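You operate a simulated robot arm through the tools that you are given. There is no shell and no other tool. Be economical: measure what you need, move in short steps, check, and stop when the job is done.

You are at the controls of a simulated two-armed robot. One attempt, no reset.

Task
Take the white filter and put it on top of the filters box. Take the black tape roll and leave it on top of the brown cup box. Switch the yellow rocker on. Any order will do. Set down upright: white filter.

Only the result counts: the job must be done as asked and must still hold three seconds after the hand-in. Knocking over, shifting, dropping, spilling or breaking anything else fails it.

Robot
Two 7-joint arms with fingered hands on one trunk, on a base that drives. Base frame: it is fixed to the floor where the robot stands at the start and does not move with it; the origin is under the middle of the robot, x ahead of it, y to its left, z up; the surface under the hand at the start is at about z = 0.52. Units: m, rad, N and s.
The left shoulder is at the start at [0.2, 0.135, 0.745], the right one opposite. Places, roughly: black tape roll (6x6x2 cm) [0.5, -0.2, 0.5]; brown cup box [-1.5, -2.5, 0.25]; white filter (5x5x9 cm) [0.5, 0.1, 0.6]; yellow rocker [0.7, -2.2, 1.2]. Payload 4 kg a hand.
The tool frame of a hand sits at the grasp point between the pads (the TCP): z along the fingers, y along the line on which they close. The tips reach 0.025 m beyond it. The gripper opens to 0.088 m. The gripper's body begins 0.029 m behind the TCP. The gripper is a hand of 4 fingers: y runs from the thumb to the fingers, the wrist lies at [-0.013, -0.106, -0.174] in the tool frame.
Orientation is that of the tool frame in the base frame, as [roll, pitch, yaw] about the fixed x, y, z axes, in that order (R = Rz(yaw) Ry(pitch) Rx(roll)). With the fingers straight down and the wrist toward the robot, the tool's x, y and z point along [0, 1, 0], [1, 0, 0] and [0, 0, -1] of the base frame.

Tools
- The arms move only by the tool step_arm. It takes "left_moves", "right_moves" or both (then of equal length, played together; a hand with none holds still); each is a list of rows, each a list of 6 numbers: the shift along the tool's x, y, z in m, then the turn, a rotation vector about the tool's x, y, z in rad. In form: [[x, y, z, wx, wy, wz], ...]. A call has 1 to 20 rows; each row is the pose to reach, as a shift and turn from the pose commanded when the call began, along the tool's axes at that moment. Each row takes 0.2 s and may step no farther than 0.05 m and 0.15 rad from the row before; otherwise, the whole call is refused. Where a pose cannot be reached the arm comes as near as it can. A force on the tool above 40 N (or 10 N above the force at the start of the call, whichever is more), or a blocked arm, ends the call early, and 0.2 s more pass. In this call time passes only in rows, and 0.2 s behind the last. The reply holds the time, the measured pose of the TCP, the force on the tool along the base axes, the opening and the grip force, in the units named above and with some noise, with the torque about the TCP (base axes, N m) and any sound that the robot's microphone picked up.
- Cameras (640 x 400 px; columns grow to the right, rows downward): "scene" is now at [0.1411, -0.0287, 1.4047]; the picture's right is [-0.39, -0.92, 0.00], its down [-0.28, 0.12, -0.95] and it looks along [0.88, -0.37, -0.30] (base axes); focal length 214 px, centre (320, 200). "left" rides on the left gripper at [-0.064, -0.083, -0.098] in its tool frame; the picture's right is [-0.62, -0.37, 0.69], its down [0.71, -0.63, 0.30] and it looks along [0.32, 0.68, 0.65] (tool axes); focal length 265 px, centre (320, 200). "right" rides on the right gripper at [0.064, -0.083, -0.098] in its tool frame; the picture's right is [-0.62, 0.37, -0.69], its down [-0.71, -0.63, 0.30] and it looks along [-0.32, 0.68, 0.65] (tool axes); focal length 265 px, centre (320, 200). There is no depth. A picture from a camera that has moved, and an enlarged one, comes with that camera's place and axes in the base frame and with its lens. The place of the scene camera against the robot may be out by one fixed shift of up to 0.018 m in any direction.
- capture(camera): a new picture of that camera. The clock stands still meanwhile.
- lift_body(by): slides the trunk up (or, below 0, down) by that many m; the arms and the scene camera ride with it, the base frame stays. It gives what a move gives, with no picture.
- roll_base(legs): drives the robot by 1 to 6 legs, each [ahead, left, turn to the left] in m, m and rad, along the robot's own axes; the way and the turn of a leg run together, so that a leg with both is an arc; at most 1.5 m and 3.142 rad a leg. The arms and the cameras ride along, it lands a little off, and it stops where it bumps. It gives what a move gives.
- move_fingers(index, middle, ring, thumb_bend, thumb_turn, hand): sets how far each is bent, from 0 (flat) to 100 (curled in); at 30 the hand is open as for a grip, at 70 the pads meet at the TCP. One left out holds its place. A second passes; each finger stops where it meets its share of the squeeze, and holds until it gets a number again. It is the only way to open and close the hand. It gives what a move gives, with no picture; readings hold the bend of each and the force on the fingers (four entries, about 0 where the hand has none), thumb and palm. thumb_turn goes from beside the hand (0) to across from the fingers (100), as for a grip.
- head_to(pan, tilt): turns the head with the scene camera to pan (to the left, within 1.693 rad either way) and tilt (down, from -0.506 to 1.204), counted from straight ahead of the robot. It gives what a move gives.
- enlarge(camera, box): a new picture of the part [left, top, right, bottom] of that camera's present view, enlarged. The clock stands still meanwhile.
- hand_in(): hands the job in; it is judged then, once.

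Go step by step. Nothing tells you exact positions but the pictures and the camera data: compare them with the known pose of the tool, close in by small moves and look again before you grip or let go. The budget is 165 turns and 138 pictures, counting those below and the enlarged ones. Unless the task says otherwise, let go and move clear before handing in.

The tools are called as a command line: name --argument value ..., lists and objects as JSON in quotes. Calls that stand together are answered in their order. step_arm: Moves the arms, as the interface text tells. Its arguments: {"type":"object","properties":{"left_moves":{"type":"array"},"right_moves":{"type":"array"}},"required":[]} The other tools are called the same way: lift_body (by) slides the trunk up or down; move_fingers (index, middle, ring, thumb_bend, thumb_turn, hand) moves the fingers one by one; roll_base (legs) drives the base; head_to (pan, tilt) turns the head that bears the scene camera; capture (camera) takes a picture; enlarge (camera, box) takes an enlarged picture of a part of a camera's view; hand_in () hands the job in.

At the start:

```text
t: 0.0
left_eef_pos: [0.4945, 0.0063, 1.1505]
left_ee_rot: [3.141, 0.0, 1.571]
left_force: [-1.3, 0.0, 0.1]
left_torque: [0.01, 0.02, 0.01]
left_opening: 0.0877
left_gripper_force: 0.1
left_shape: jaw
left_bend: [30.0, 30.0, 30.0, 30.0, 98.0]
left_finger forces: [0.1, 0.0, 0.1, 0.1, 0.1, 0.0]
right_eef_pos: [0.4659, -0.4323, 1.0011]
right_ee_rot: [3.141, 0.0, 1.571]
right_force: [-0.8, 0.0, 0.1]
right_torque: [-0.01, 0.02, -0.02]
right_opening: 0.0877
right_gripper_force: 0.1
right_shape: jaw
right_bend: [30.0, 30.0, 30.0, 30.0, 98.0]
right_finger forces: [0.0, 0.0, 0.1, 0.0, 0.1, 0.1]
trunk travel left (down, up): [-0.35, 0.42]
robot x, y, heading: [0.0007, 0.0001, -0.001]
head pan, tilt: [-0.398, 0.307]
```

scene: 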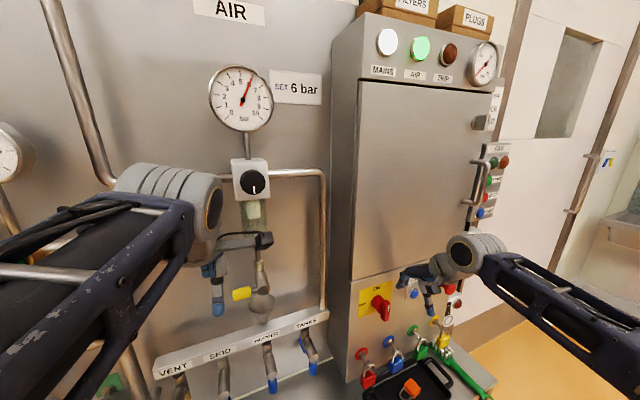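
right: 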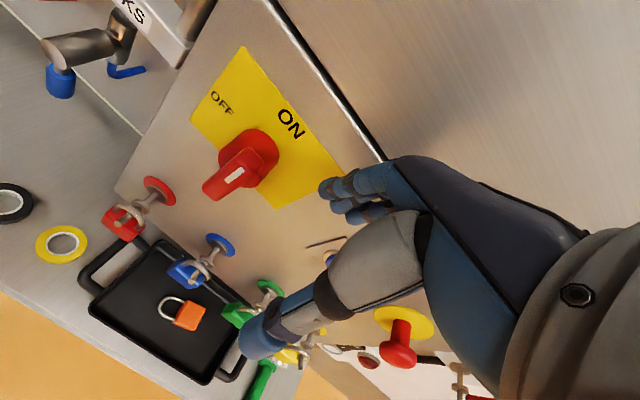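
left: 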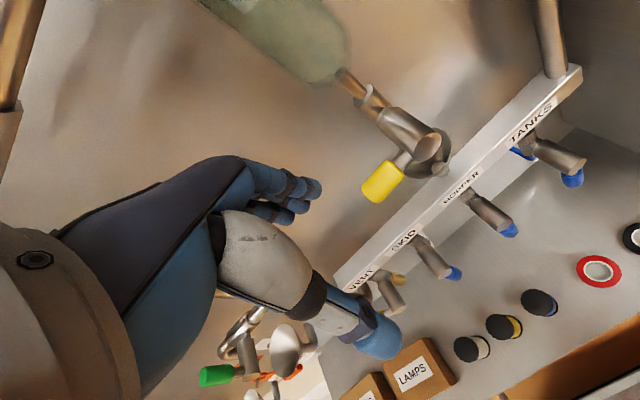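

I see a wall panel with valves and a work surface below it holding filters and tape rolls. First I look around with the head to find the filter, the tape, the boxes and the rocker.

head_to --pan 0.0 --tilt 0.9

capture --camera "scene"

head_to --pan -1.2 --tilt 0.2

capture --camera "scene"

head_to --pan -0.7 --tilt 0.0

capture --camera "scene"

```text
t: 1.0
left_eef_pos: [0.4933, 0.0043, 1.1504]
left_ee_rot: [3.141, 0.0, 1.57]
left_force: [-0.2, -0.1, 0.2]
left_torque: [0.03, -0.03, 0.02]
left_opening: 0.0876
left_gripper_force: 0.0
left_shape: jaw
left_bend: [30.0, 30.0, 30.0, 30.0, 98.0]
left_finger forces: [0.0, 0.0, 0.1, 0.1, 0.0, 0.0]
right_eef_pos: [0.4668, -0.4316, 0.9995]
right_ee_rot: [-3.14, 0.001, 1.571]
right_force: [0.8, 0.6, -0.2]
right_torque: [0.03, 0.04, 0.0]
right_opening: 0.0875
right_gripper_force: 0.1
right_shape: jaw
right_bend: [30.0, 30.0, 30.0, 30.0, 98.0]
right_finger forces: [0.0, 0.0, 0.0, 0.1, 0.0, 0.1]
trunk travel left (down, up): [-0.35, 0.42]
robot x, y, heading: [-0.0019, 0.0004, -0.002]
head pan, tilt: [0.0, 0.901]
```

```text
134 pictures are left
camera scene: at [0.1306, 0.0074, 1.3531], right [0.0, -1.0, 0.0], down [-0.78, 0.0, -0.62], along [0.62, 0.0, -0.78], focal length 214 px, centre (320, 200)
```

scene: 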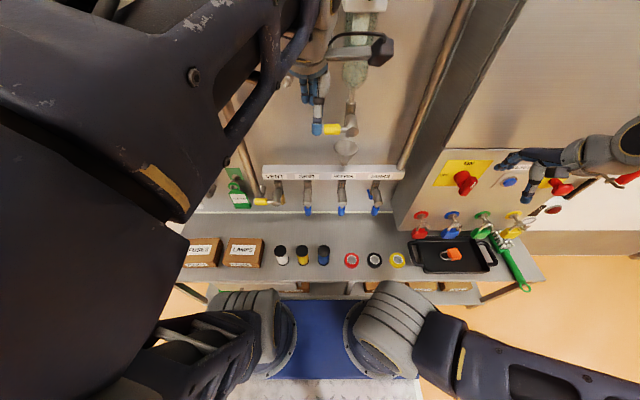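

```text
t: 2.4
left_eef_pos: [0.4952, 0.0042, 1.1496]
left_ee_rot: [-3.141, 0.001, 1.57]
left_force: [-1.2, 0.2, 0.3]
left_torque: [-0.01, -0.02, 0.0]
left_opening: 0.0879
left_gripper_force: 0.2
left_shape: jaw
left_bend: [30.0, 30.0, 30.0, 30.0, 98.0]
left_finger forces: [0.0, 0.0, 0.1, 0.0, 0.0, 0.1]
right_eef_pos: [0.4658, -0.4347, 1.0005]
right_ee_rot: [-3.141, 0.0, 1.571]
right_force: [0.2, 0.6, -0.2]
right_torque: [0.01, 0.0, 0.02]
right_opening: 0.0874
right_gripper_force: 0.1
right_shape: jaw
right_bend: [30.0, 30.0, 30.0, 30.0, 98.0]
right_finger forces: [0.0, 0.0, 0.0, 0.0, 0.0, 0.0]
trunk travel left (down, up): [-0.35, 0.42]
robot x, y, heading: [-0.0019, -0.0035, -0.004]
head pan, tilt: [-1.201, 0.201]
```

```text
133 pictures are left
camera scene: at [0.0888, -0.0794, 1.4145], right [-0.93, -0.36, 0.0], down [-0.07, 0.19, -0.98], along [0.35, -0.91, -0.2], focal length 214 px, centre (320, 200)
```

scene: 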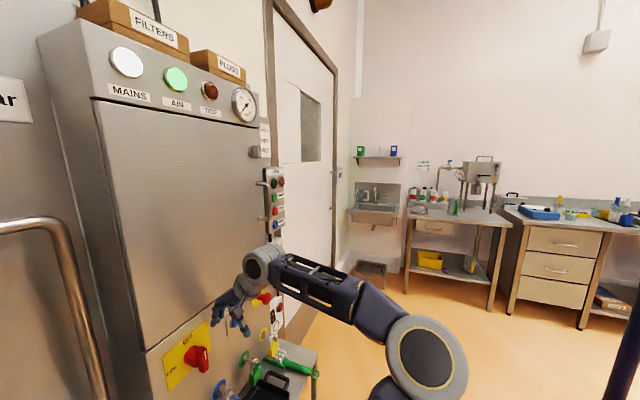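

```text
t: 3.3
left_eef_pos: [0.4941, 0.0052, 1.1496]
left_ee_rot: [-3.141, -0.001, 1.57]
left_force: [0.0, 0.7, -0.3]
left_torque: [0.03, 0.06, 0.0]
left_opening: 0.0878
left_gripper_force: 0.1
left_shape: jaw
left_bend: [30.0, 30.0, 30.0, 30.0, 98.0]
left_finger forces: [0.0, 0.0, 0.0, 0.0, 0.1, 0.0]
right_eef_pos: [0.4658, -0.4334, 0.9994]
right_ee_rot: [-3.141, -0.002, 1.571]
right_force: [-1.1, 0.0, 0.6]
right_torque: [0.02, 0.0, 0.0]
right_opening: 0.0877
right_gripper_force: 0.2
right_shape: jaw
right_bend: [30.0, 30.0, 30.0, 30.0, 98.0]
right_finger forces: [0.1, 0.1, 0.0, 0.1, 0.0, 0.0]
trunk travel left (down, up): [-0.35, 0.42]
robot x, y, heading: [-0.002, -0.0003, -0.002]
head pan, tilt: [-0.7, 0.0]
```

```text
132 pictures are left
camera scene: at [0.1239, -0.0506, 1.433], right [-0.64, -0.76, 0.0], down [0.0, 0.0, -1.0], along [0.76, -0.64, 0.0], focal length 214 px, centre (320, 200)
```

scene: 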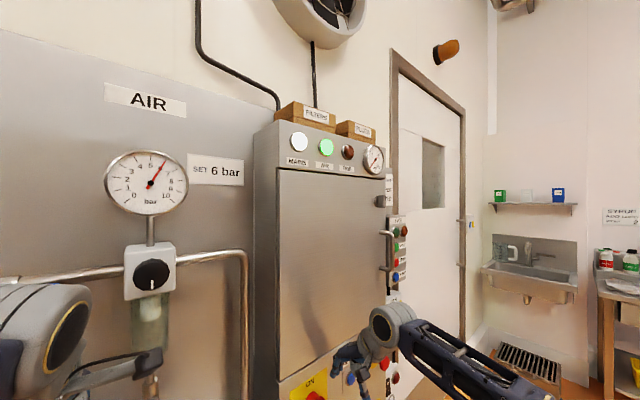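

Filters and tapes are on the bench in front, the FILTERS box stands on top of the cabinet, and the rocker is likely on the wall beyond the door. I enlarge several regions for detail.

enlarge --camera "scene" --box '[370, 170, 480, 290]'

enlarge --camera "scene" --box '[240, 80, 420, 190]'

head_to --pan 0.0 --tilt 0.9

enlarge --camera "scene" --box '[180, 170, 420, 310]'

head_to --pan -1.69 --tilt 0.35

capture --camera "scene"

```text
3.33 times, centred on (425, 230) of scene
camera zoom: at [0.1239, -0.0506, 1.433], right [-0.64, -0.76, 0.0], down [0.0, 0.0, -1.0], along [0.76, -0.64, 0.0], focal length 715 px, centre (-30, 100)
```

zoom: 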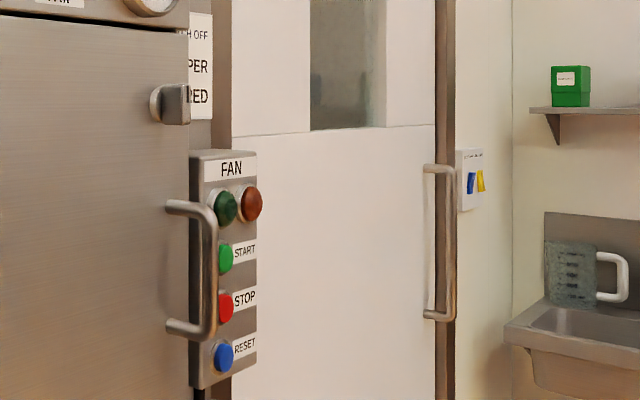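

```text
3.56 times, centred on (330, 135) of scene
camera zoom: at [0.1239, -0.0506, 1.433], right [-0.64, -0.76, 0.0], down [0.0, 0.0, -1.0], along [0.76, -0.64, 0.0], focal length 763 px, centre (284, 431)
```

zoom: 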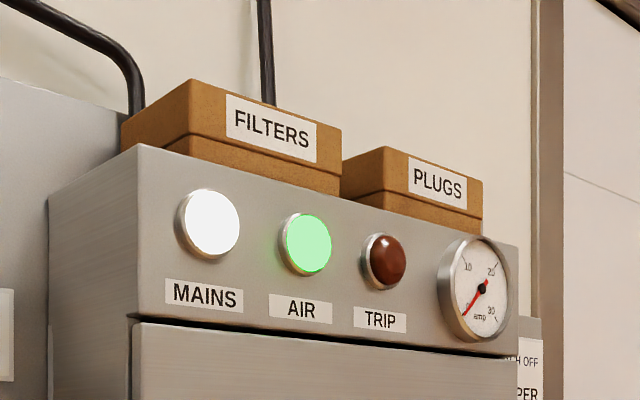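

```text
t: 4.5
left_eef_pos: [0.4945, 0.0054, 1.1503]
left_ee_rot: [-3.141, -0.001, 1.572]
left_force: [-0.7, 0.5, 0.0]
left_torque: [0.0, 0.0, -0.01]
left_opening: 0.0873
left_gripper_force: 0.1
left_shape: jaw
left_bend: [30.0, 30.0, 30.0, 30.0, 98.0]
left_finger forces: [0.0, 0.1, 0.0, 0.1, 0.2, 0.1]
right_eef_pos: [0.4677, -0.4324, 1.0007]
right_ee_rot: [3.141, 0.001, 1.571]
right_force: [-0.1, 0.0, -0.3]
right_torque: [-0.02, 0.0, -0.01]
right_opening: 0.0877
right_gripper_force: 0.0
right_shape: jaw
right_bend: [30.0, 30.0, 30.0, 30.0, 98.0]
right_finger forces: [0.1, 0.1, 0.0, 0.1, 0.0, 0.1]
trunk travel left (down, up): [-0.35, 0.42]
robot x, y, heading: [0.0045, 0.0015, -0.002]
head pan, tilt: [0.0, 0.901]
```

```text
2.67 times, centred on (300, 240) of scene
camera zoom: at [0.1306, 0.0074, 1.3531], right [0.0, -1.0, 0.0], down [-0.78, 0.0, -0.62], along [0.62, 0.0, -0.78], focal length 572 px, centre (373, 93)
```

zoom: 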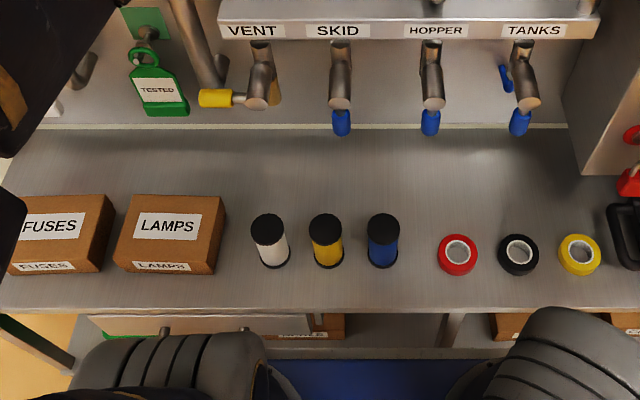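

```text
t: 6.3
left_eef_pos: [0.4939, 0.0043, 1.1497]
left_ee_rot: [3.14, 0.001, 1.57]
left_force: [-0.5, -1.0, 0.1]
left_torque: [0.01, -0.02, 0.0]
left_opening: 0.0875
left_gripper_force: 0.0
left_shape: jaw
left_bend: [30.0, 30.0, 30.0, 30.0, 98.0]
left_finger forces: [0.0, 0.0, 0.2, 0.0, 0.0, 0.1]
right_eef_pos: [0.4681, -0.4331, 0.9997]
right_ee_rot: [-3.141, 0.0, 1.571]
right_force: [-0.6, 0.3, -0.7]
right_torque: [-0.02, -0.02, 0.02]
right_opening: 0.0878
right_gripper_force: 0.1
right_shape: jaw
right_bend: [30.0, 30.0, 30.0, 30.0, 98.0]
right_finger forces: [0.0, 0.0, 0.0, 0.1, 0.1, 0.0]
trunk travel left (down, up): [-0.35, 0.42]
robot x, y, heading: [-0.0028, -0.0004, 0.003]
head pan, tilt: [-1.689, 0.351]
```

```text
128 pictures are left
camera scene: at [0.0441, -0.085, 1.4006], right [-0.99, 0.12, 0.0], down [0.04, 0.34, -0.94], along [-0.11, -0.93, -0.34], focal length 214 px, centre (320, 200)
```

scene: 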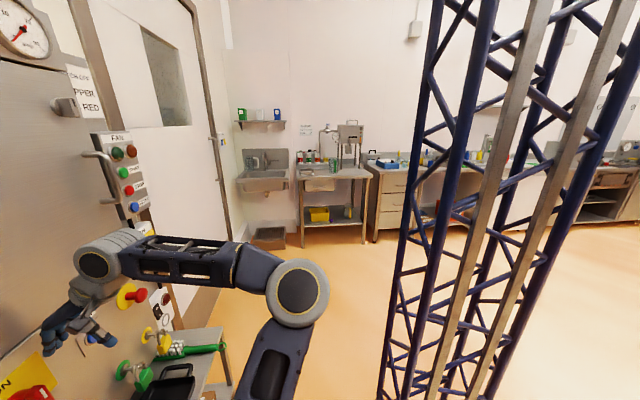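

White filter is about (0.485, 0.157), black tape about (0.478, -0.215); the cabinet top is at z≈1.64 and the FILTERS box top around 1.72. I look at the cup box and the wall switch more closely.

head_to --pan -1.3 --tilt 0.3

enlarge --camera "scene" --box '[480, 200, 640, 300]'

head_to --pan -1.1 --tilt 0.1

enlarge --camera "scene" --box '[300, 190, 380, 240]'

head_to --pan 1.0 --tilt 0.6

capture --camera "scene"

```text
t: 7.1
left_eef_pos: [0.4947, 0.0057, 1.1499]
left_ee_rot: [3.141, 0.0, 1.572]
left_force: [0.0, 0.3, -1.1]
left_torque: [0.01, 0.02, -0.01]
left_opening: 0.0878
left_gripper_force: 0.1
left_shape: jaw
left_bend: [30.0, 30.0, 30.0, 30.0, 98.0]
left_finger forces: [0.0, 0.0, 0.0, 0.0, 0.0, 0.1]
right_eef_pos: [0.4683, -0.4329, 1.0004]
right_ee_rot: [3.141, 0.0, 1.57]
right_force: [-0.5, -0.3, 0.3]
right_torque: [-0.01, 0.01, 0.01]
right_opening: 0.0875
right_gripper_force: 0.0
right_shape: jaw
right_bend: [30.0, 30.0, 30.0, 30.0, 98.0]
right_finger forces: [0.1, 0.1, 0.1, 0.0, 0.0, 0.0]
trunk travel left (down, up): [-0.35, 0.42]
robot x, y, heading: [0.0018, 0.0001, -0.001]
head pan, tilt: [-1.3, 0.3]
```

```text
4.00 times, centred on (560, 250) of scene
camera zoom: at [0.08, -0.0825, 1.4053], right [-0.96, -0.27, 0.0], down [-0.08, 0.29, -0.96], along [0.25, -0.92, -0.3], focal length 858 px, centre (-640, 0)
```

zoom: 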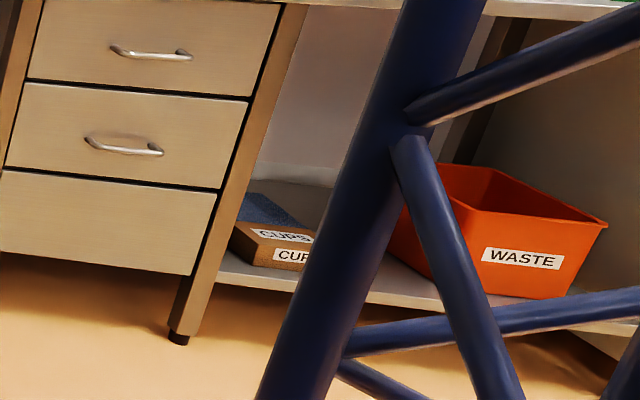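

```text
t: 7.8
left_eef_pos: [0.4944, 0.0048, 1.1488]
left_ee_rot: [3.141, -0.001, 1.571]
left_force: [-0.6, 0.6, 0.0]
left_torque: [0.02, 0.01, -0.02]
left_opening: 0.0878
left_gripper_force: 0.0
left_shape: jaw
left_bend: [30.0, 30.0, 30.0, 30.0, 98.0]
left_finger forces: [0.1, 0.0, 0.0, 0.0, 0.1, 0.1]
right_eef_pos: [0.4659, -0.4321, 1.0001]
right_ee_rot: [3.141, 0.0, 1.571]
right_force: [0.0, 0.7, -1.1]
right_torque: [0.02, -0.04, 0.01]
right_opening: 0.0876
right_gripper_force: 0.1
right_shape: jaw
right_bend: [30.0, 30.0, 30.0, 30.0, 98.0]
right_finger forces: [0.1, 0.0, 0.0, 0.1, 0.0, 0.1]
trunk travel left (down, up): [-0.35, 0.42]
robot x, y, heading: [-0.0049, -0.0048, -0.003]
head pan, tilt: [-1.1, 0.099]
```

```text
8.00 times, centred on (340, 215) of scene
camera zoom: at [0.0968, -0.0746, 1.4239], right [-0.89, -0.45, 0.0], down [-0.05, 0.09, -0.99], along [0.45, -0.89, -0.1], focal length 1716 px, centre (160, 80)
```

zoom: 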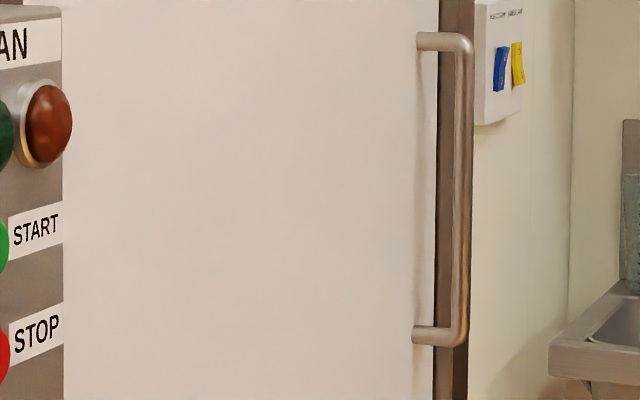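

```text
t: 9.8
left_eef_pos: [0.4949, 0.0045, 1.1501]
left_ee_rot: [3.14, -0.002, 1.569]
left_force: [0.1, 0.1, 0.1]
left_torque: [-0.01, 0.02, -0.02]
left_opening: 0.0877
left_gripper_force: 0.0
left_shape: jaw
left_bend: [30.0, 30.0, 30.0, 30.0, 98.0]
left_finger forces: [0.0, 0.0, 0.1, 0.1, 0.0, 0.0]
right_eef_pos: [0.4668, -0.4338, 1.0004]
right_ee_rot: [-3.141, -0.001, 1.572]
right_force: [-0.3, -0.6, 0.1]
right_torque: [-0.02, -0.03, 0.03]
right_opening: 0.0874
right_gripper_force: 0.1
right_shape: jaw
right_bend: [30.0, 30.0, 30.0, 30.0, 98.0]
right_finger forces: [0.1, 0.1, 0.0, 0.0, 0.0, 0.0]
trunk travel left (down, up): [-0.35, 0.42]
robot x, y, heading: [-0.0014, -0.0, 0.005]
head pan, tilt: [1.0, 0.6]
```

```text
125 pictures are left
camera scene: at [0.1029, 0.0818, 1.3778], right [0.84, -0.54, 0.0], down [-0.31, -0.48, -0.83], along [0.45, 0.69, -0.56], focal length 214 px, centre (320, 200)
```

scene: 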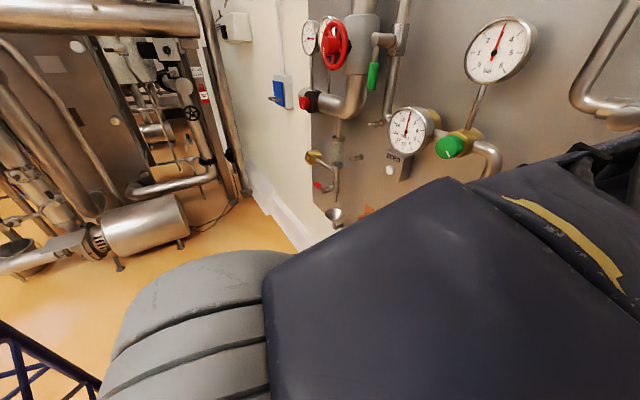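

The CUPS box is on a low shelf by the WASTE bin, and a plate with blue and yellow rockers is on the wall right of the door. I test how high the left arm reaches by raising the trunk in free space.

lift_body --by 0.42

step_arm --left_moves '[[0, 0, -0.05, 0, 0, 0], [0, 0, -0.1, 0, 0, 0], [0, 0, -0.15, 0, 0, 0], [0, 0, -0.2, 0, 0, 0], [0, 0, -0.25, 0, 0, 0], [0, 0, -0.3, 0, 0, 0]]'

head_to --pan -0.7 --tilt 0.0

capture --camera "scene"

```text
refused: 0.42 is not a number from -0.4 to 0.4
```

```text
t: 11.2
left_eef_pos: [0.4948, 0.0046, 1.3625]
left_ee_rot: [-3.14, 0.002, 1.57]
left_force: [-0.2, 0.4, -0.6]
left_torque: [0.01, -0.01, -0.01]
left_opening: 0.0878
left_gripper_force: 0.1
left_shape: jaw
left_bend: [30.0, 30.0, 30.0, 30.0, 98.0]
left_finger forces: [0.0, 0.1, 0.0, 0.0, 0.0, 0.1]
left hand out of reach, approached as far as the arm can: row 5, 6
right_eef_pos: [0.4678, -0.4329, 0.9998]
right_ee_rot: [-3.141, 0.001, 1.571]
right_force: [0.1, -0.4, -1.1]
right_torque: [0.0, 0.02, 0.04]
right_opening: 0.0877
right_gripper_force: 0.0
right_shape: jaw
right_bend: [30.0, 30.0, 30.0, 30.0, 98.0]
right_finger forces: [0.1, 0.0, 0.0, 0.0, 0.0, 0.0]
trunk travel left (down, up): [-0.35, 0.42]
robot x, y, heading: [-0.0002, -0.0017, -0.003]
head pan, tilt: [1.0, 0.6]
```

```text
t: 13.0
left_eef_pos: [0.4939, 0.0048, 1.3626]
left_ee_rot: [3.141, 0.001, 1.571]
left_force: [0.0, -0.2, -0.1]
left_torque: [0.0, 0.01, 0.02]
left_opening: 0.0879
left_gripper_force: 0.0
left_shape: jaw
left_bend: [30.0, 30.0, 30.0, 30.0, 98.0]
left_finger forces: [0.1, 0.1, 0.1, 0.1, 0.0, 0.0]
right_eef_pos: [0.4672, -0.4328, 1.0008]
right_ee_rot: [-3.141, -0.001, 1.57]
right_force: [-0.2, -0.4, 0.4]
right_torque: [0.02, -0.03, 0.01]
right_opening: 0.0874
right_gripper_force: 0.1
right_shape: jaw
right_bend: [30.0, 30.0, 30.0, 30.0, 98.0]
right_finger forces: [0.0, 0.1, 0.1, 0.0, 0.0, 0.1]
trunk travel left (down, up): [-0.35, 0.42]
robot x, y, heading: [-0.0049, 0.0011, -0.004]
head pan, tilt: [-0.7, 0.0]
```

```text
124 pictures are left
camera scene: at [0.124, -0.0505, 1.433], right [-0.64, -0.77, 0.0], down [0.0, 0.0, -1.0], along [0.77, -0.64, 0.0], focal length 214 px, centre (320, 200)
```

scene: 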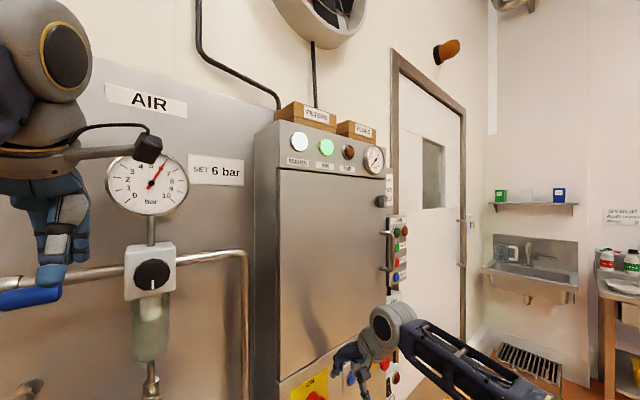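

The left arm can reach about 0.62 m above the shoulder with the tool down, so the box top is reachable with a raised trunk and a tilted grip. I back the base a bit and bring the left hand, tilted 45° from the left, toward a viewing pose above the white filter.

roll_base --legs '[[-0.2, 0, 0]]'

step_arm --left_moves '[[0.0184, 0.0119, 0.038, 0, -0.049, 0], [0.0369, 0.0238, 0.0763, 0, -0.098, 0], [0.0553, 0.0356, 0.1144, 0, -0.147, 0], [0.0738, 0.0475, 0.1525, 0, -0.196, 0], [0.0922, 0.0594, 0.1906, 0, -0.245, 0], [0.1106, 0.0713, 0.2288, 0, -0.294, 0], [0.1291, 0.0831, 0.2669, 0, -0.344, 0], [0.1475, 0.095, 0.305, 0, -0.393, 0], [0.1659, 0.1069, 0.3431, 0, -0.442, 0], [0.1844, 0.1188, 0.3813, 0, -0.491, 0], [0.2028, 0.1306, 0.4194, 0, -0.54, 0], [0.2213, 0.1425, 0.4575, 0, -0.589, 0], [0.2397, 0.1544, 0.4956, 0, -0.638, 0], [0.2581, 0.1663, 0.5338, 0, -0.687, 0], [0.2766, 0.1781, 0.5719, 0, -0.736, 0], [0.295, 0.19, 0.61, 0, -0.785, 0]]'

capture --camera "left"

head_to --pan 0.1 --tilt 0.7

capture --camera "scene"

```text
t: 14.6
left_eef_pos: [0.2964, 0.007, 1.3622]
left_ee_rot: [3.141, -0.001, 1.575]
left_force: [-0.3, 0.5, 0.7]
left_torque: [0.01, 0.01, 0.02]
left_opening: 0.0877
left_gripper_force: 0.0
left_shape: jaw
left_bend: [30.0, 30.0, 30.0, 30.0, 98.0]
left_finger forces: [0.0, 0.0, 0.0, 0.1, 0.0, 0.1]
right_eef_pos: [0.2697, -0.4314, 0.9999]
right_ee_rot: [3.141, 0.0, 1.574]
right_force: [-0.6, -0.4, 0.6]
right_torque: [0.01, -0.02, 0.01]
right_opening: 0.0877
right_gripper_force: 0.0
right_shape: jaw
right_bend: [30.0, 30.0, 30.0, 30.0, 98.0]
right_finger forces: [0.0, 0.0, 0.1, 0.0, 0.0, 0.1]
trunk travel left (down, up): [-0.35, 0.42]
robot x, y, heading: [-0.1962, -0.0006, 0.001]
head pan, tilt: [-0.7, 0.0]
```

```text
t: 18.0
left_eef_pos: [0.4829, 0.3034, 0.7488]
left_ee_rot: [3.137, 0.784, 1.571]
left_force: [0.3, -0.2, -0.3]
left_torque: [0.02, 0.02, 0.03]
left_opening: 0.0878
left_gripper_force: 0.0
left_shape: jaw
left_bend: [30.0, 30.0, 30.0, 30.0, 98.0]
left_finger forces: [0.0, 0.0, 0.1, 0.0, 0.1, 0.1]
right_eef_pos: [0.2702, -0.4321, 0.9998]
right_ee_rot: [-3.141, -0.001, 1.575]
right_force: [-0.3, -0.7, 0.2]
right_torque: [0.02, -0.03, -0.03]
right_opening: 0.0876
right_gripper_force: 0.2
right_shape: jaw
right_bend: [30.0, 30.0, 30.0, 30.0, 98.0]
right_finger forces: [0.1, 0.0, 0.1, 0.1, 0.0, 0.0]
trunk travel left (down, up): [-0.35, 0.42]
robot x, y, heading: [-0.1983, 0.0043, 0.007]
head pan, tilt: [-0.7, 0.0]
```

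```text
123 pictures are left
camera left: at [0.3981, 0.3276, 0.8653], right [-0.36, -0.93, -0.05], down [-0.63, 0.29, -0.72], along [0.69, -0.23, -0.69], focal length 265 px, centre (320, 200)
```

left: 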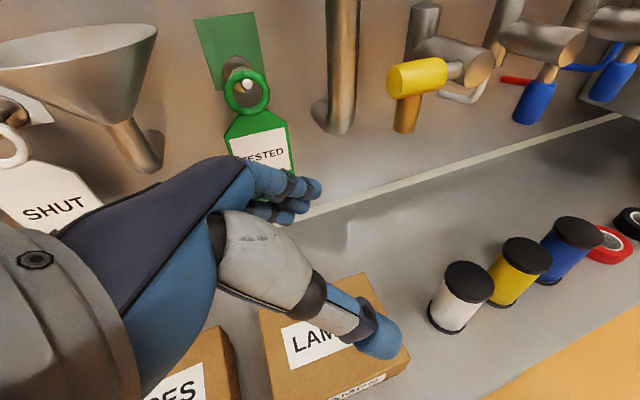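

```text
t: 19.1
left_eef_pos: [0.4832, 0.3033, 0.7491]
left_ee_rot: [3.14, 0.784, 1.572]
left_force: [-0.2, -0.8, 0.0]
left_torque: [0.01, 0.0, -0.01]
left_opening: 0.0878
left_gripper_force: 0.0
left_shape: jaw
left_bend: [30.0, 30.0, 30.0, 30.0, 98.0]
left_finger forces: [0.1, 0.1, 0.0, 0.0, 0.0, 0.0]
right_eef_pos: [0.2703, -0.4317, 1.0007]
right_ee_rot: [-3.141, -0.001, 1.575]
right_force: [0.6, 0.0, -0.4]
right_torque: [-0.02, 0.0, 0.0]
right_opening: 0.0875
right_gripper_force: 0.1
right_shape: jaw
right_bend: [30.0, 30.0, 30.0, 30.0, 98.0]
right_finger forces: [0.1, 0.0, 0.1, 0.0, 0.0, 0.0]
trunk travel left (down, up): [-0.35, 0.42]
robot x, y, heading: [-0.1961, -0.0006, 0.005]
head pan, tilt: [0.099, 0.7]
```

```text
122 pictures are left
camera scene: at [-0.0589, 0.016, 1.3692], right [0.1, -0.99, 0.0], down [-0.64, -0.07, -0.77], along [0.76, 0.08, -0.64], focal length 214 px, centre (320, 200)
```

scene: 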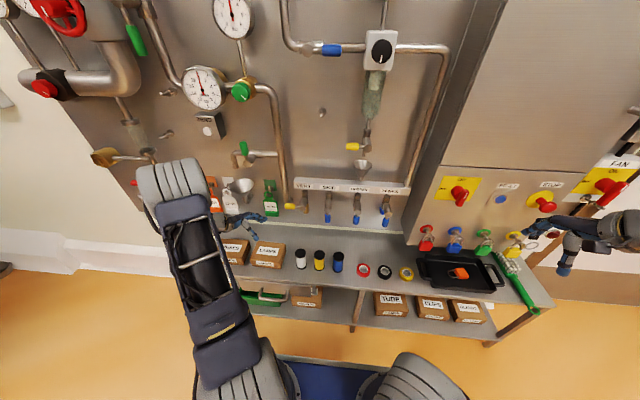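

From the hand camera, the white filter's axis is at about (0.48, 0.145). I move to a pre-grasp point 10 cm back along the approach and check again.

step_arm --left_moves '[[0.002, -0.001, 0.039, 0, 0, 0], [0.004, -0.002, 0.078, 0, 0, 0], [0.0064, -0.003, 0.1167, 0, 0, 0]]'

capture --camera "left"

enlarge --camera "scene" --box '[200, 180, 440, 330]'

```text
t: 19.9
left_eef_pos: [0.4798, 0.2265, 0.6625]
left_ee_rot: [-3.14, 0.785, 1.577]
left_force: [0.1, -0.4, -0.2]
left_torque: [-0.04, 0.04, -0.03]
left_opening: 0.0878
left_gripper_force: 0.1
left_shape: jaw
left_bend: [30.0, 30.0, 30.0, 30.0, 98.0]
left_finger forces: [0.1, 0.0, 0.0, 0.0, 0.0, 0.1]
right_eef_pos: [0.2697, -0.4311, 1.0001]
right_ee_rot: [-3.141, 0.002, 1.575]
right_force: [-0.4, 0.0, -0.3]
right_torque: [0.01, -0.01, 0.02]
right_opening: 0.0875
right_gripper_force: 0.1
right_shape: jaw
right_bend: [30.0, 30.0, 30.0, 30.0, 98.0]
right_finger forces: [0.0, 0.1, 0.1, 0.0, 0.1, 0.0]
trunk travel left (down, up): [-0.35, 0.42]
robot x, y, heading: [-0.1966, 0.0018, 0.003]
head pan, tilt: [0.099, 0.7]
```

```text
121 pictures are left
camera left: at [0.3946, 0.2491, 0.7794], right [-0.36, -0.93, -0.05], down [-0.63, 0.29, -0.72], along [0.68, -0.23, -0.69], focal length 265 px, centre (320, 200)
```

left: 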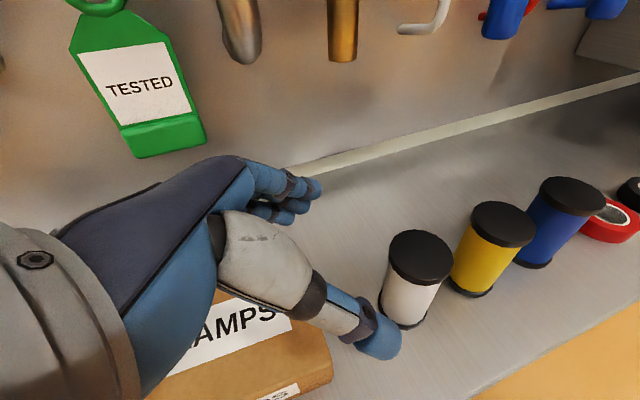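

```text
2.67 times, centred on (320, 255) of scene
camera zoom: at [-0.059, 0.0161, 1.3692], right [0.1, -0.99, 0.0], down [-0.64, -0.07, -0.76], along [0.76, 0.08, -0.64], focal length 572 px, centre (320, 53)
```

zoom: 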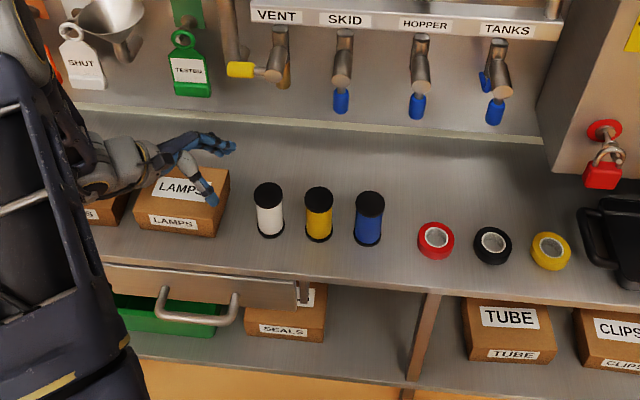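

The filter refines to about (0.476, 0.145), and the thumb and fingers straddle the line. I advance 6.5 cm along the approach and look.

step_arm --left_moves '[[0, -0.002, 0.03, 0, 0, 0], [0, -0.004, 0.065, 0, 0, 0]]'

capture --camera "left"

enlarge --camera "scene" --box '[250, 220, 370, 295]'

```text
t: 20.5
left_eef_pos: [0.4759, 0.1784, 0.619]
left_ee_rot: [-3.139, 0.786, 1.579]
left_force: [-0.6, -0.6, 0.3]
left_torque: [0.03, 0.04, -0.01]
left_opening: 0.088
left_gripper_force: 0.0
left_shape: jaw
left_bend: [30.0, 30.0, 30.0, 30.0, 98.0]
left_finger forces: [0.0, 0.1, 0.0, 0.0, 0.1, 0.0]
right_eef_pos: [0.2698, -0.4312, 0.9998]
right_ee_rot: [3.141, 0.0, 1.576]
right_force: [-0.7, 0.1, -0.6]
right_torque: [-0.01, -0.02, 0.02]
right_opening: 0.0876
right_gripper_force: 0.1
right_shape: jaw
right_bend: [30.0, 30.0, 30.0, 30.0, 98.0]
right_finger forces: [0.1, 0.1, 0.0, 0.0, 0.0, 0.1]
trunk travel left (down, up): [-0.35, 0.42]
robot x, y, heading: [-0.1947, 0.0028, 0.006]
head pan, tilt: [0.099, 0.7]
```

```text
119 pictures are left
camera left: at [0.3917, 0.2011, 0.7355], right [-0.36, -0.93, -0.05], down [-0.63, 0.29, -0.72], along [0.68, -0.23, -0.69], focal length 265 px, centre (320, 200)
```

left: 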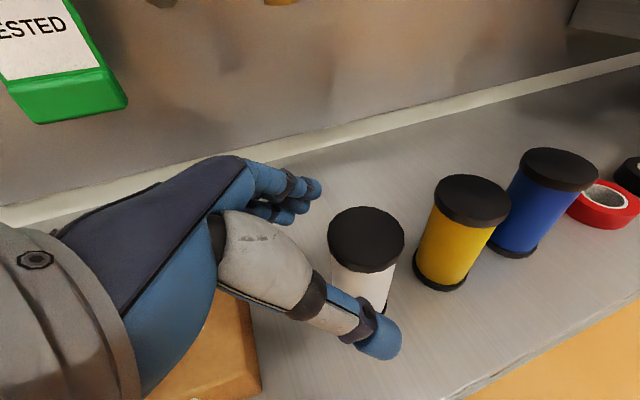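

```text
5.33 times, centred on (310, 258) of scene
camera zoom: at [-0.059, 0.0162, 1.3692], right [0.1, -0.99, 0.0], down [-0.64, -0.07, -0.76], along [0.76, 0.08, -0.64], focal length 1144 px, centre (373, -107)
```

zoom: 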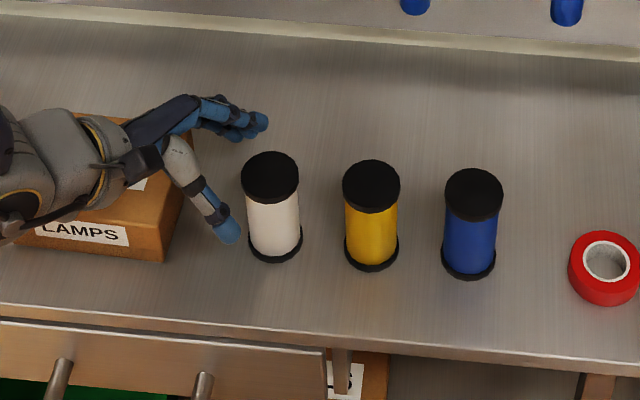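

The filter is at about (0.473, 0.147). I go the last 2.9 cm.

step_arm --left_moves '[[0, -0.002, 0.015, 0, 0, 0], [0, -0.003, 0.03, 0, 0, 0]]'

capture --camera "left"

enlarge --camera "scene" --box '[250, 220, 370, 295]'

```text
t: 21.1
left_eef_pos: [0.4744, 0.1557, 0.5971]
left_ee_rot: [3.141, 0.786, 1.576]
left_force: [-1.1, -0.7, -0.1]
left_torque: [-0.02, 0.01, 0.01]
left_opening: 0.0878
left_gripper_force: 0.0
left_shape: jaw
left_bend: [30.0, 30.0, 30.0, 30.0, 98.0]
left_finger forces: [0.0, 0.0, 0.0, 0.0, 0.1, 0.0]
right_eef_pos: [0.2708, -0.432, 1.0001]
right_ee_rot: [3.141, 0.0, 1.575]
right_force: [0.0, -0.8, -0.3]
right_torque: [-0.01, 0.01, 0.0]
right_opening: 0.0876
right_gripper_force: 0.0
right_shape: jaw
right_bend: [30.0, 30.0, 30.0, 30.0, 98.0]
right_finger forces: [0.0, 0.0, 0.0, 0.0, 0.0, 0.0]
trunk travel left (down, up): [-0.35, 0.42]
robot x, y, heading: [-0.2007, -0.0036, -0.0]
head pan, tilt: [0.099, 0.7]
```

```text
117 pictures are left
camera left: at [0.3897, 0.1795, 0.714], right [-0.36, -0.93, -0.05], down [-0.63, 0.29, -0.72], along [0.68, -0.23, -0.69], focal length 265 px, centre (320, 200)
```

left: 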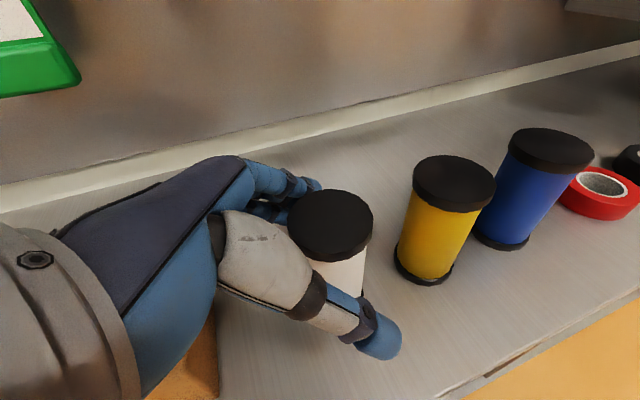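

```text
5.33 times, centred on (310, 258) of scene
camera zoom: at [-0.059, 0.0161, 1.3692], right [0.1, -0.99, 0.0], down [-0.64, -0.07, -0.76], along [0.76, 0.08, -0.64], focal length 1144 px, centre (373, -107)
```

zoom: 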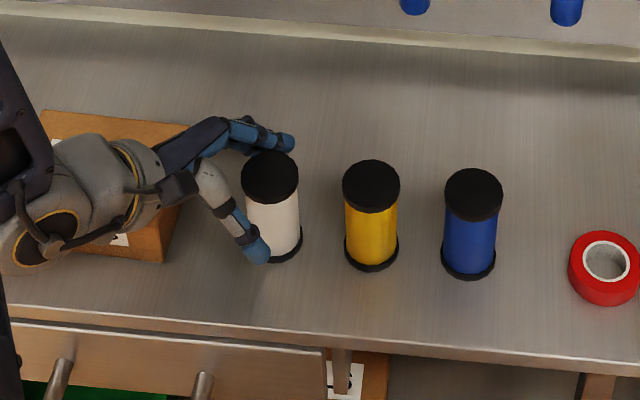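

The filter sits between thumb and fingers. I close the hand.

move_fingers --hand "left" --index 70 --middle 70 --ring 70 --thumb_bend 70

capture --camera "left"

```text
t: 22.1
left_eef_pos: [0.4741, 0.1562, 0.598]
left_ee_rot: [3.141, 0.786, 1.573]
left_force: [-0.1, 0.3, -0.9]
left_torque: [0.0, -0.03, -0.01]
left_opening: 0.036
left_gripper_force: 17.8
left_shape: fingers
left_bend: [59.0, 61.0, 65.0, 51.0, 94.0]
left_finger forces: [7.5, 6.9, 2.9, 0.0, 17.5, 0.0]
right_eef_pos: [0.2702, -0.4321, 1.0005]
right_ee_rot: [-3.14, -0.001, 1.573]
right_force: [0.6, 0.6, 0.3]
right_torque: [-0.03, 0.01, 0.0]
right_opening: 0.0872
right_gripper_force: 0.1
right_shape: jaw
right_bend: [30.0, 30.0, 30.0, 30.0, 98.0]
right_finger forces: [0.1, 0.0, 0.1, 0.1, 0.0, 0.1]
trunk travel left (down, up): [-0.35, 0.42]
robot x, y, heading: [-0.2007, -0.0007, 0.004]
head pan, tilt: [0.099, 0.7]
```

```text
115 pictures are left
camera left: at [0.3899, 0.1793, 0.7142], right [-0.36, -0.93, -0.05], down [-0.63, 0.29, -0.72], along [0.68, -0.23, -0.69], focal length 265 px, centre (320, 200)
```

left: 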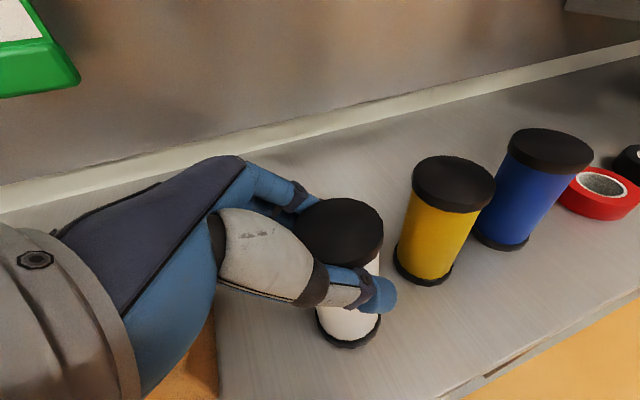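

Gripped with 17.8 N. I lift straight up, away from the yellow filter, and check.

step_arm --left_moves '[[-0.014, 0, -0.014, 0, 0, 0], [-0.035, 0, -0.035, 0, 0, 0], [-0.07, 0, -0.07, 0, 0, 0], [-0.105, 0, -0.105, 0, 0, 0]]'

capture --camera "left"

capture --camera "scene"

```text
t: 23.1
left_eef_pos: [0.4745, 0.1541, 0.7454]
left_ee_rot: [-3.14, 0.786, 1.576]
left_force: [0.1, 0.5, -0.3]
left_torque: [0.01, 0.01, -0.01]
left_opening: 0.0359
left_gripper_force: 17.0
left_shape: fingers
left_bend: [59.0, 61.0, 65.0, 51.0, 94.0]
left_finger forces: [7.6, 6.6, 2.7, 0.0, 17.3, 0.1]
right_eef_pos: [0.2709, -0.4312, 0.9995]
right_ee_rot: [3.141, 0.0, 1.573]
right_force: [0.1, 0.3, -0.6]
right_torque: [-0.04, 0.04, -0.01]
right_opening: 0.0876
right_gripper_force: 0.2
right_shape: jaw
right_bend: [30.0, 30.0, 30.0, 30.0, 98.0]
right_finger forces: [0.0, 0.0, 0.1, 0.1, 0.0, 0.1]
trunk travel left (down, up): [-0.35, 0.42]
robot x, y, heading: [-0.1976, -0.002, 0.001]
head pan, tilt: [0.099, 0.7]
```

```text
114 pictures are left
camera left: at [0.3894, 0.1783, 0.8608], right [-0.36, -0.93, -0.05], down [-0.63, 0.29, -0.72], along [0.68, -0.23, -0.69], focal length 265 px, centre (320, 200)
```

left: 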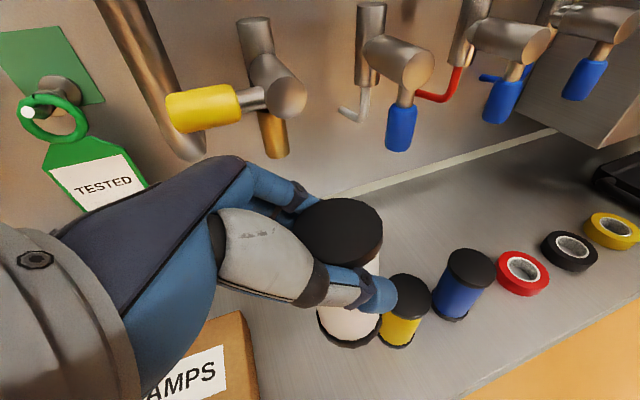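

```text
113 pictures are left
camera scene: at [-0.0588, 0.0161, 1.3691], right [0.1, -0.99, 0.0], down [-0.64, -0.07, -0.76], along [0.76, 0.08, -0.64], focal length 214 px, centre (320, 200)
```

scene: 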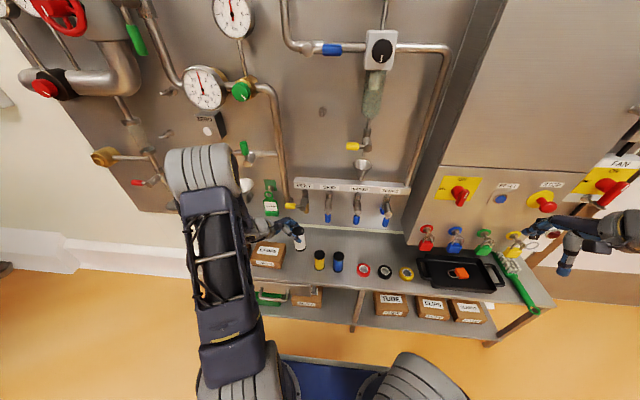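

The filter is held upright about 7.7 cm below the TCP. Next I bring the right hand above the black tape at roughly (0.475, -0.21).

step_arm --right_moves '[[0.0222, 0.0205, 0.03, 0, 0, 0], [0.0444, 0.041, 0.06, 0, 0, 0], [0.0666, 0.0615, 0.09, 0, 0, 0], [0.0888, 0.082, 0.12, 0, 0, 0], [0.111, 0.1025, 0.15, 0, 0, 0], [0.1332, 0.123, 0.18, 0, 0, 0], [0.1554, 0.1435, 0.21, 0, 0, 0], [0.1776, 0.164, 0.24, 0, 0, 0], [0.1998, 0.1845, 0.27, 0, 0, 0], [0.222, 0.205, 0.3, 0, 0, 0]]'

capture --camera "right"

enlarge --camera "scene" --box '[300, 200, 500, 325]'

```text
t: 25.3
left_eef_pos: [0.4737, 0.1536, 0.7446]
left_ee_rot: [3.141, 0.786, 1.574]
left_force: [-0.6, -0.3, -1.1]
left_torque: [0.05, -0.01, 0.01]
left_opening: 0.0361
left_gripper_force: 16.7
left_shape: fingers
left_bend: [59.0, 61.0, 65.0, 51.0, 94.0]
left_finger forces: [7.5, 6.7, 2.7, 0.1, 17.3, 0.1]
right_eef_pos: [0.472, -0.2087, 0.699]
right_ee_rot: [-3.141, 0.0, 1.573]
right_force: [0.9, -0.1, 0.4]
right_torque: [-0.01, 0.02, 0.0]
right_opening: 0.0876
right_gripper_force: 0.1
right_shape: jaw
right_bend: [30.0, 30.0, 30.0, 30.0, 98.0]
right_finger forces: [0.0, 0.0, 0.0, 0.1, 0.0, 0.0]
trunk travel left (down, up): [-0.35, 0.42]
robot x, y, heading: [-0.1965, 0.0022, 0.002]
head pan, tilt: [0.099, 0.7]
```

```text
112 pictures are left
camera right: at [0.3901, -0.1449, 0.7961], right [0.37, -0.62, 0.69], down [-0.63, -0.72, -0.3], along [0.68, -0.32, -0.65], focal length 265 px, centre (320, 200)
```

right: 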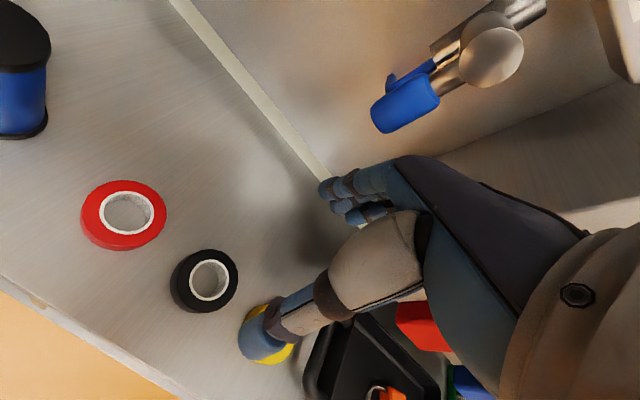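

```text
3.20 times, centred on (400, 262) of scene
camera zoom: at [-0.0591, 0.0162, 1.3693], right [0.1, -0.99, 0.0], down [-0.64, -0.07, -0.76], along [0.76, 0.08, -0.64], focal length 686 px, centre (64, 0)
```

zoom: 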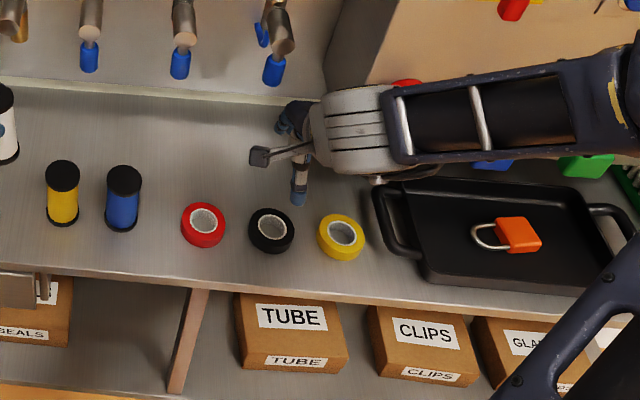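

The black tape computes to (0.473, -0.213), almost under the hand. I descend to z≈0.60 and look again.

step_arm --right_moves '[[-0.002, 0.0, 0.04, 0, 0, 0], [-0.004, 0.001, 0.07, 0, 0, 0], [-0.004, 0.001, 0.095, 0, 0, 0]]'

capture --camera "right"

enlarge --camera "scene" --box '[340, 220, 460, 295]'

```text
t: 26.1
left_eef_pos: [0.4742, 0.1562, 0.7456]
left_ee_rot: [-3.139, 0.786, 1.576]
left_force: [-0.4, -0.3, -0.7]
left_torque: [0.02, -0.02, 0.05]
left_opening: 0.0359
left_gripper_force: 17.2
left_shape: fingers
left_bend: [59.0, 61.0, 65.0, 51.0, 94.0]
left_finger forces: [7.6, 6.5, 2.7, 0.0, 17.3, 0.0]
right_eef_pos: [0.4736, -0.2118, 0.6071]
right_ee_rot: [3.141, 0.002, 1.575]
right_force: [0.6, 0.3, 0.0]
right_torque: [-0.01, 0.01, 0.0]
right_opening: 0.0879
right_gripper_force: 0.0
right_shape: jaw
right_bend: [30.0, 30.0, 30.0, 30.0, 98.0]
right_finger forces: [0.0, 0.0, 0.0, 0.0, 0.0, 0.1]
trunk travel left (down, up): [-0.35, 0.42]
robot x, y, heading: [-0.1984, 0.0018, 0.005]
head pan, tilt: [0.099, 0.7]
```

```text
110 pictures are left
camera right: at [0.391, -0.1487, 0.7042], right [0.37, -0.62, 0.69], down [-0.63, -0.72, -0.3], along [0.69, -0.32, -0.65], focal length 265 px, centre (320, 200)
```

right: 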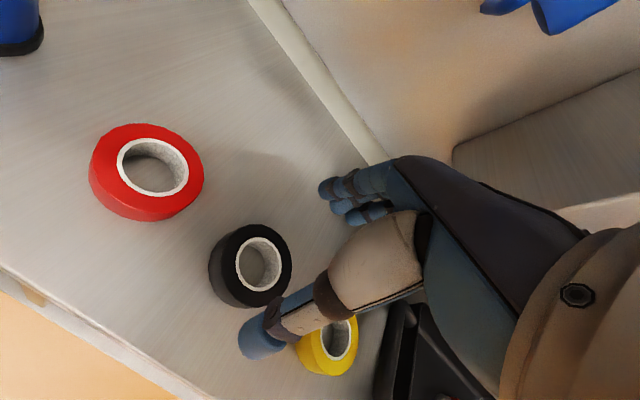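

```text
5.33 times, centred on (400, 258) of scene
camera zoom: at [-0.059, 0.0161, 1.3692], right [0.1, -0.99, 0.0], down [-0.64, -0.07, -0.76], along [0.76, 0.08, -0.64], focal length 1144 px, centre (-107, -107)
```

zoom: 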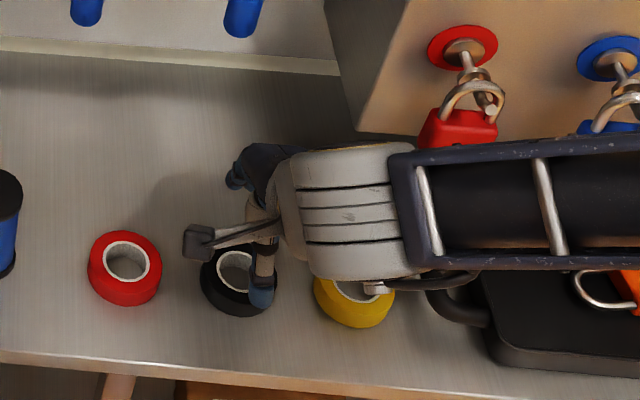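

The tape centre is at (0.474, -0.214). I lower until the fingertips are just above the bench.

step_arm --right_moves '[[-0.002, 0.0, 0.025, 0, 0, 0], [-0.002, 0.0, 0.045, 0, 0, 0], [-0.002, 0.0, 0.055, 0, 0, 0]]'

capture --camera "right"

enlarge --camera "scene" --box '[340, 220, 460, 295]'

```text
t: 26.9
left_eef_pos: [0.4739, 0.1555, 0.7437]
left_ee_rot: [-3.141, 0.784, 1.575]
left_force: [-0.3, -0.2, -0.5]
left_torque: [0.02, -0.06, 0.02]
left_opening: 0.0359
left_gripper_force: 17.2
left_shape: fingers
left_bend: [59.0, 61.0, 65.0, 51.0, 94.0]
left_finger forces: [7.7, 6.6, 2.7, 0.0, 17.3, 0.0]
right_eef_pos: [0.4741, -0.2155, 0.5505]
right_ee_rot: [3.141, 0.0, 1.576]
right_force: [-0.8, 0.0, -0.3]
right_torque: [0.01, 0.03, 0.02]
right_opening: 0.0878
right_gripper_force: 0.1
right_shape: jaw
right_bend: [30.0, 30.0, 30.0, 30.0, 98.0]
right_finger forces: [0.0, 0.0, 0.1, 0.0, 0.0, 0.0]
trunk travel left (down, up): [-0.35, 0.42]
robot x, y, heading: [-0.1955, 0.0, 0.002]
head pan, tilt: [0.099, 0.7]
```

```text
108 pictures are left
camera right: at [0.3916, -0.1517, 0.6477], right [0.37, -0.62, 0.69], down [-0.63, -0.72, -0.3], along [0.69, -0.32, -0.65], focal length 265 px, centre (320, 200)
```

right: 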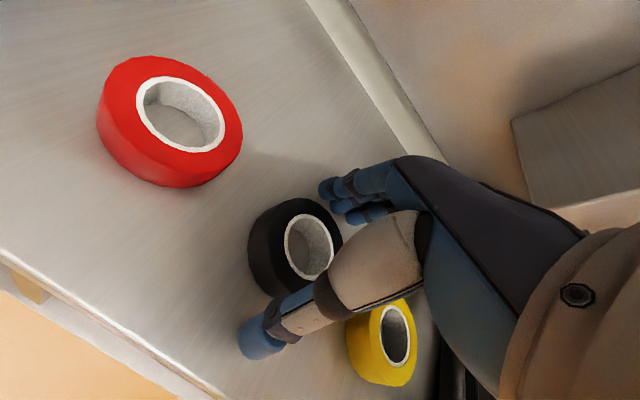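

```text
5.33 times, centred on (400, 258) of scene
camera zoom: at [-0.0589, 0.0161, 1.3692], right [0.1, -0.99, 0.0], down [-0.64, -0.07, -0.76], along [0.76, 0.08, -0.64], focal length 1144 px, centre (-107, -107)
```

zoom: 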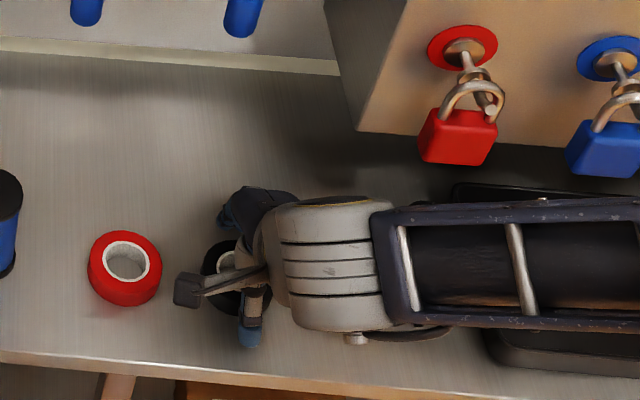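

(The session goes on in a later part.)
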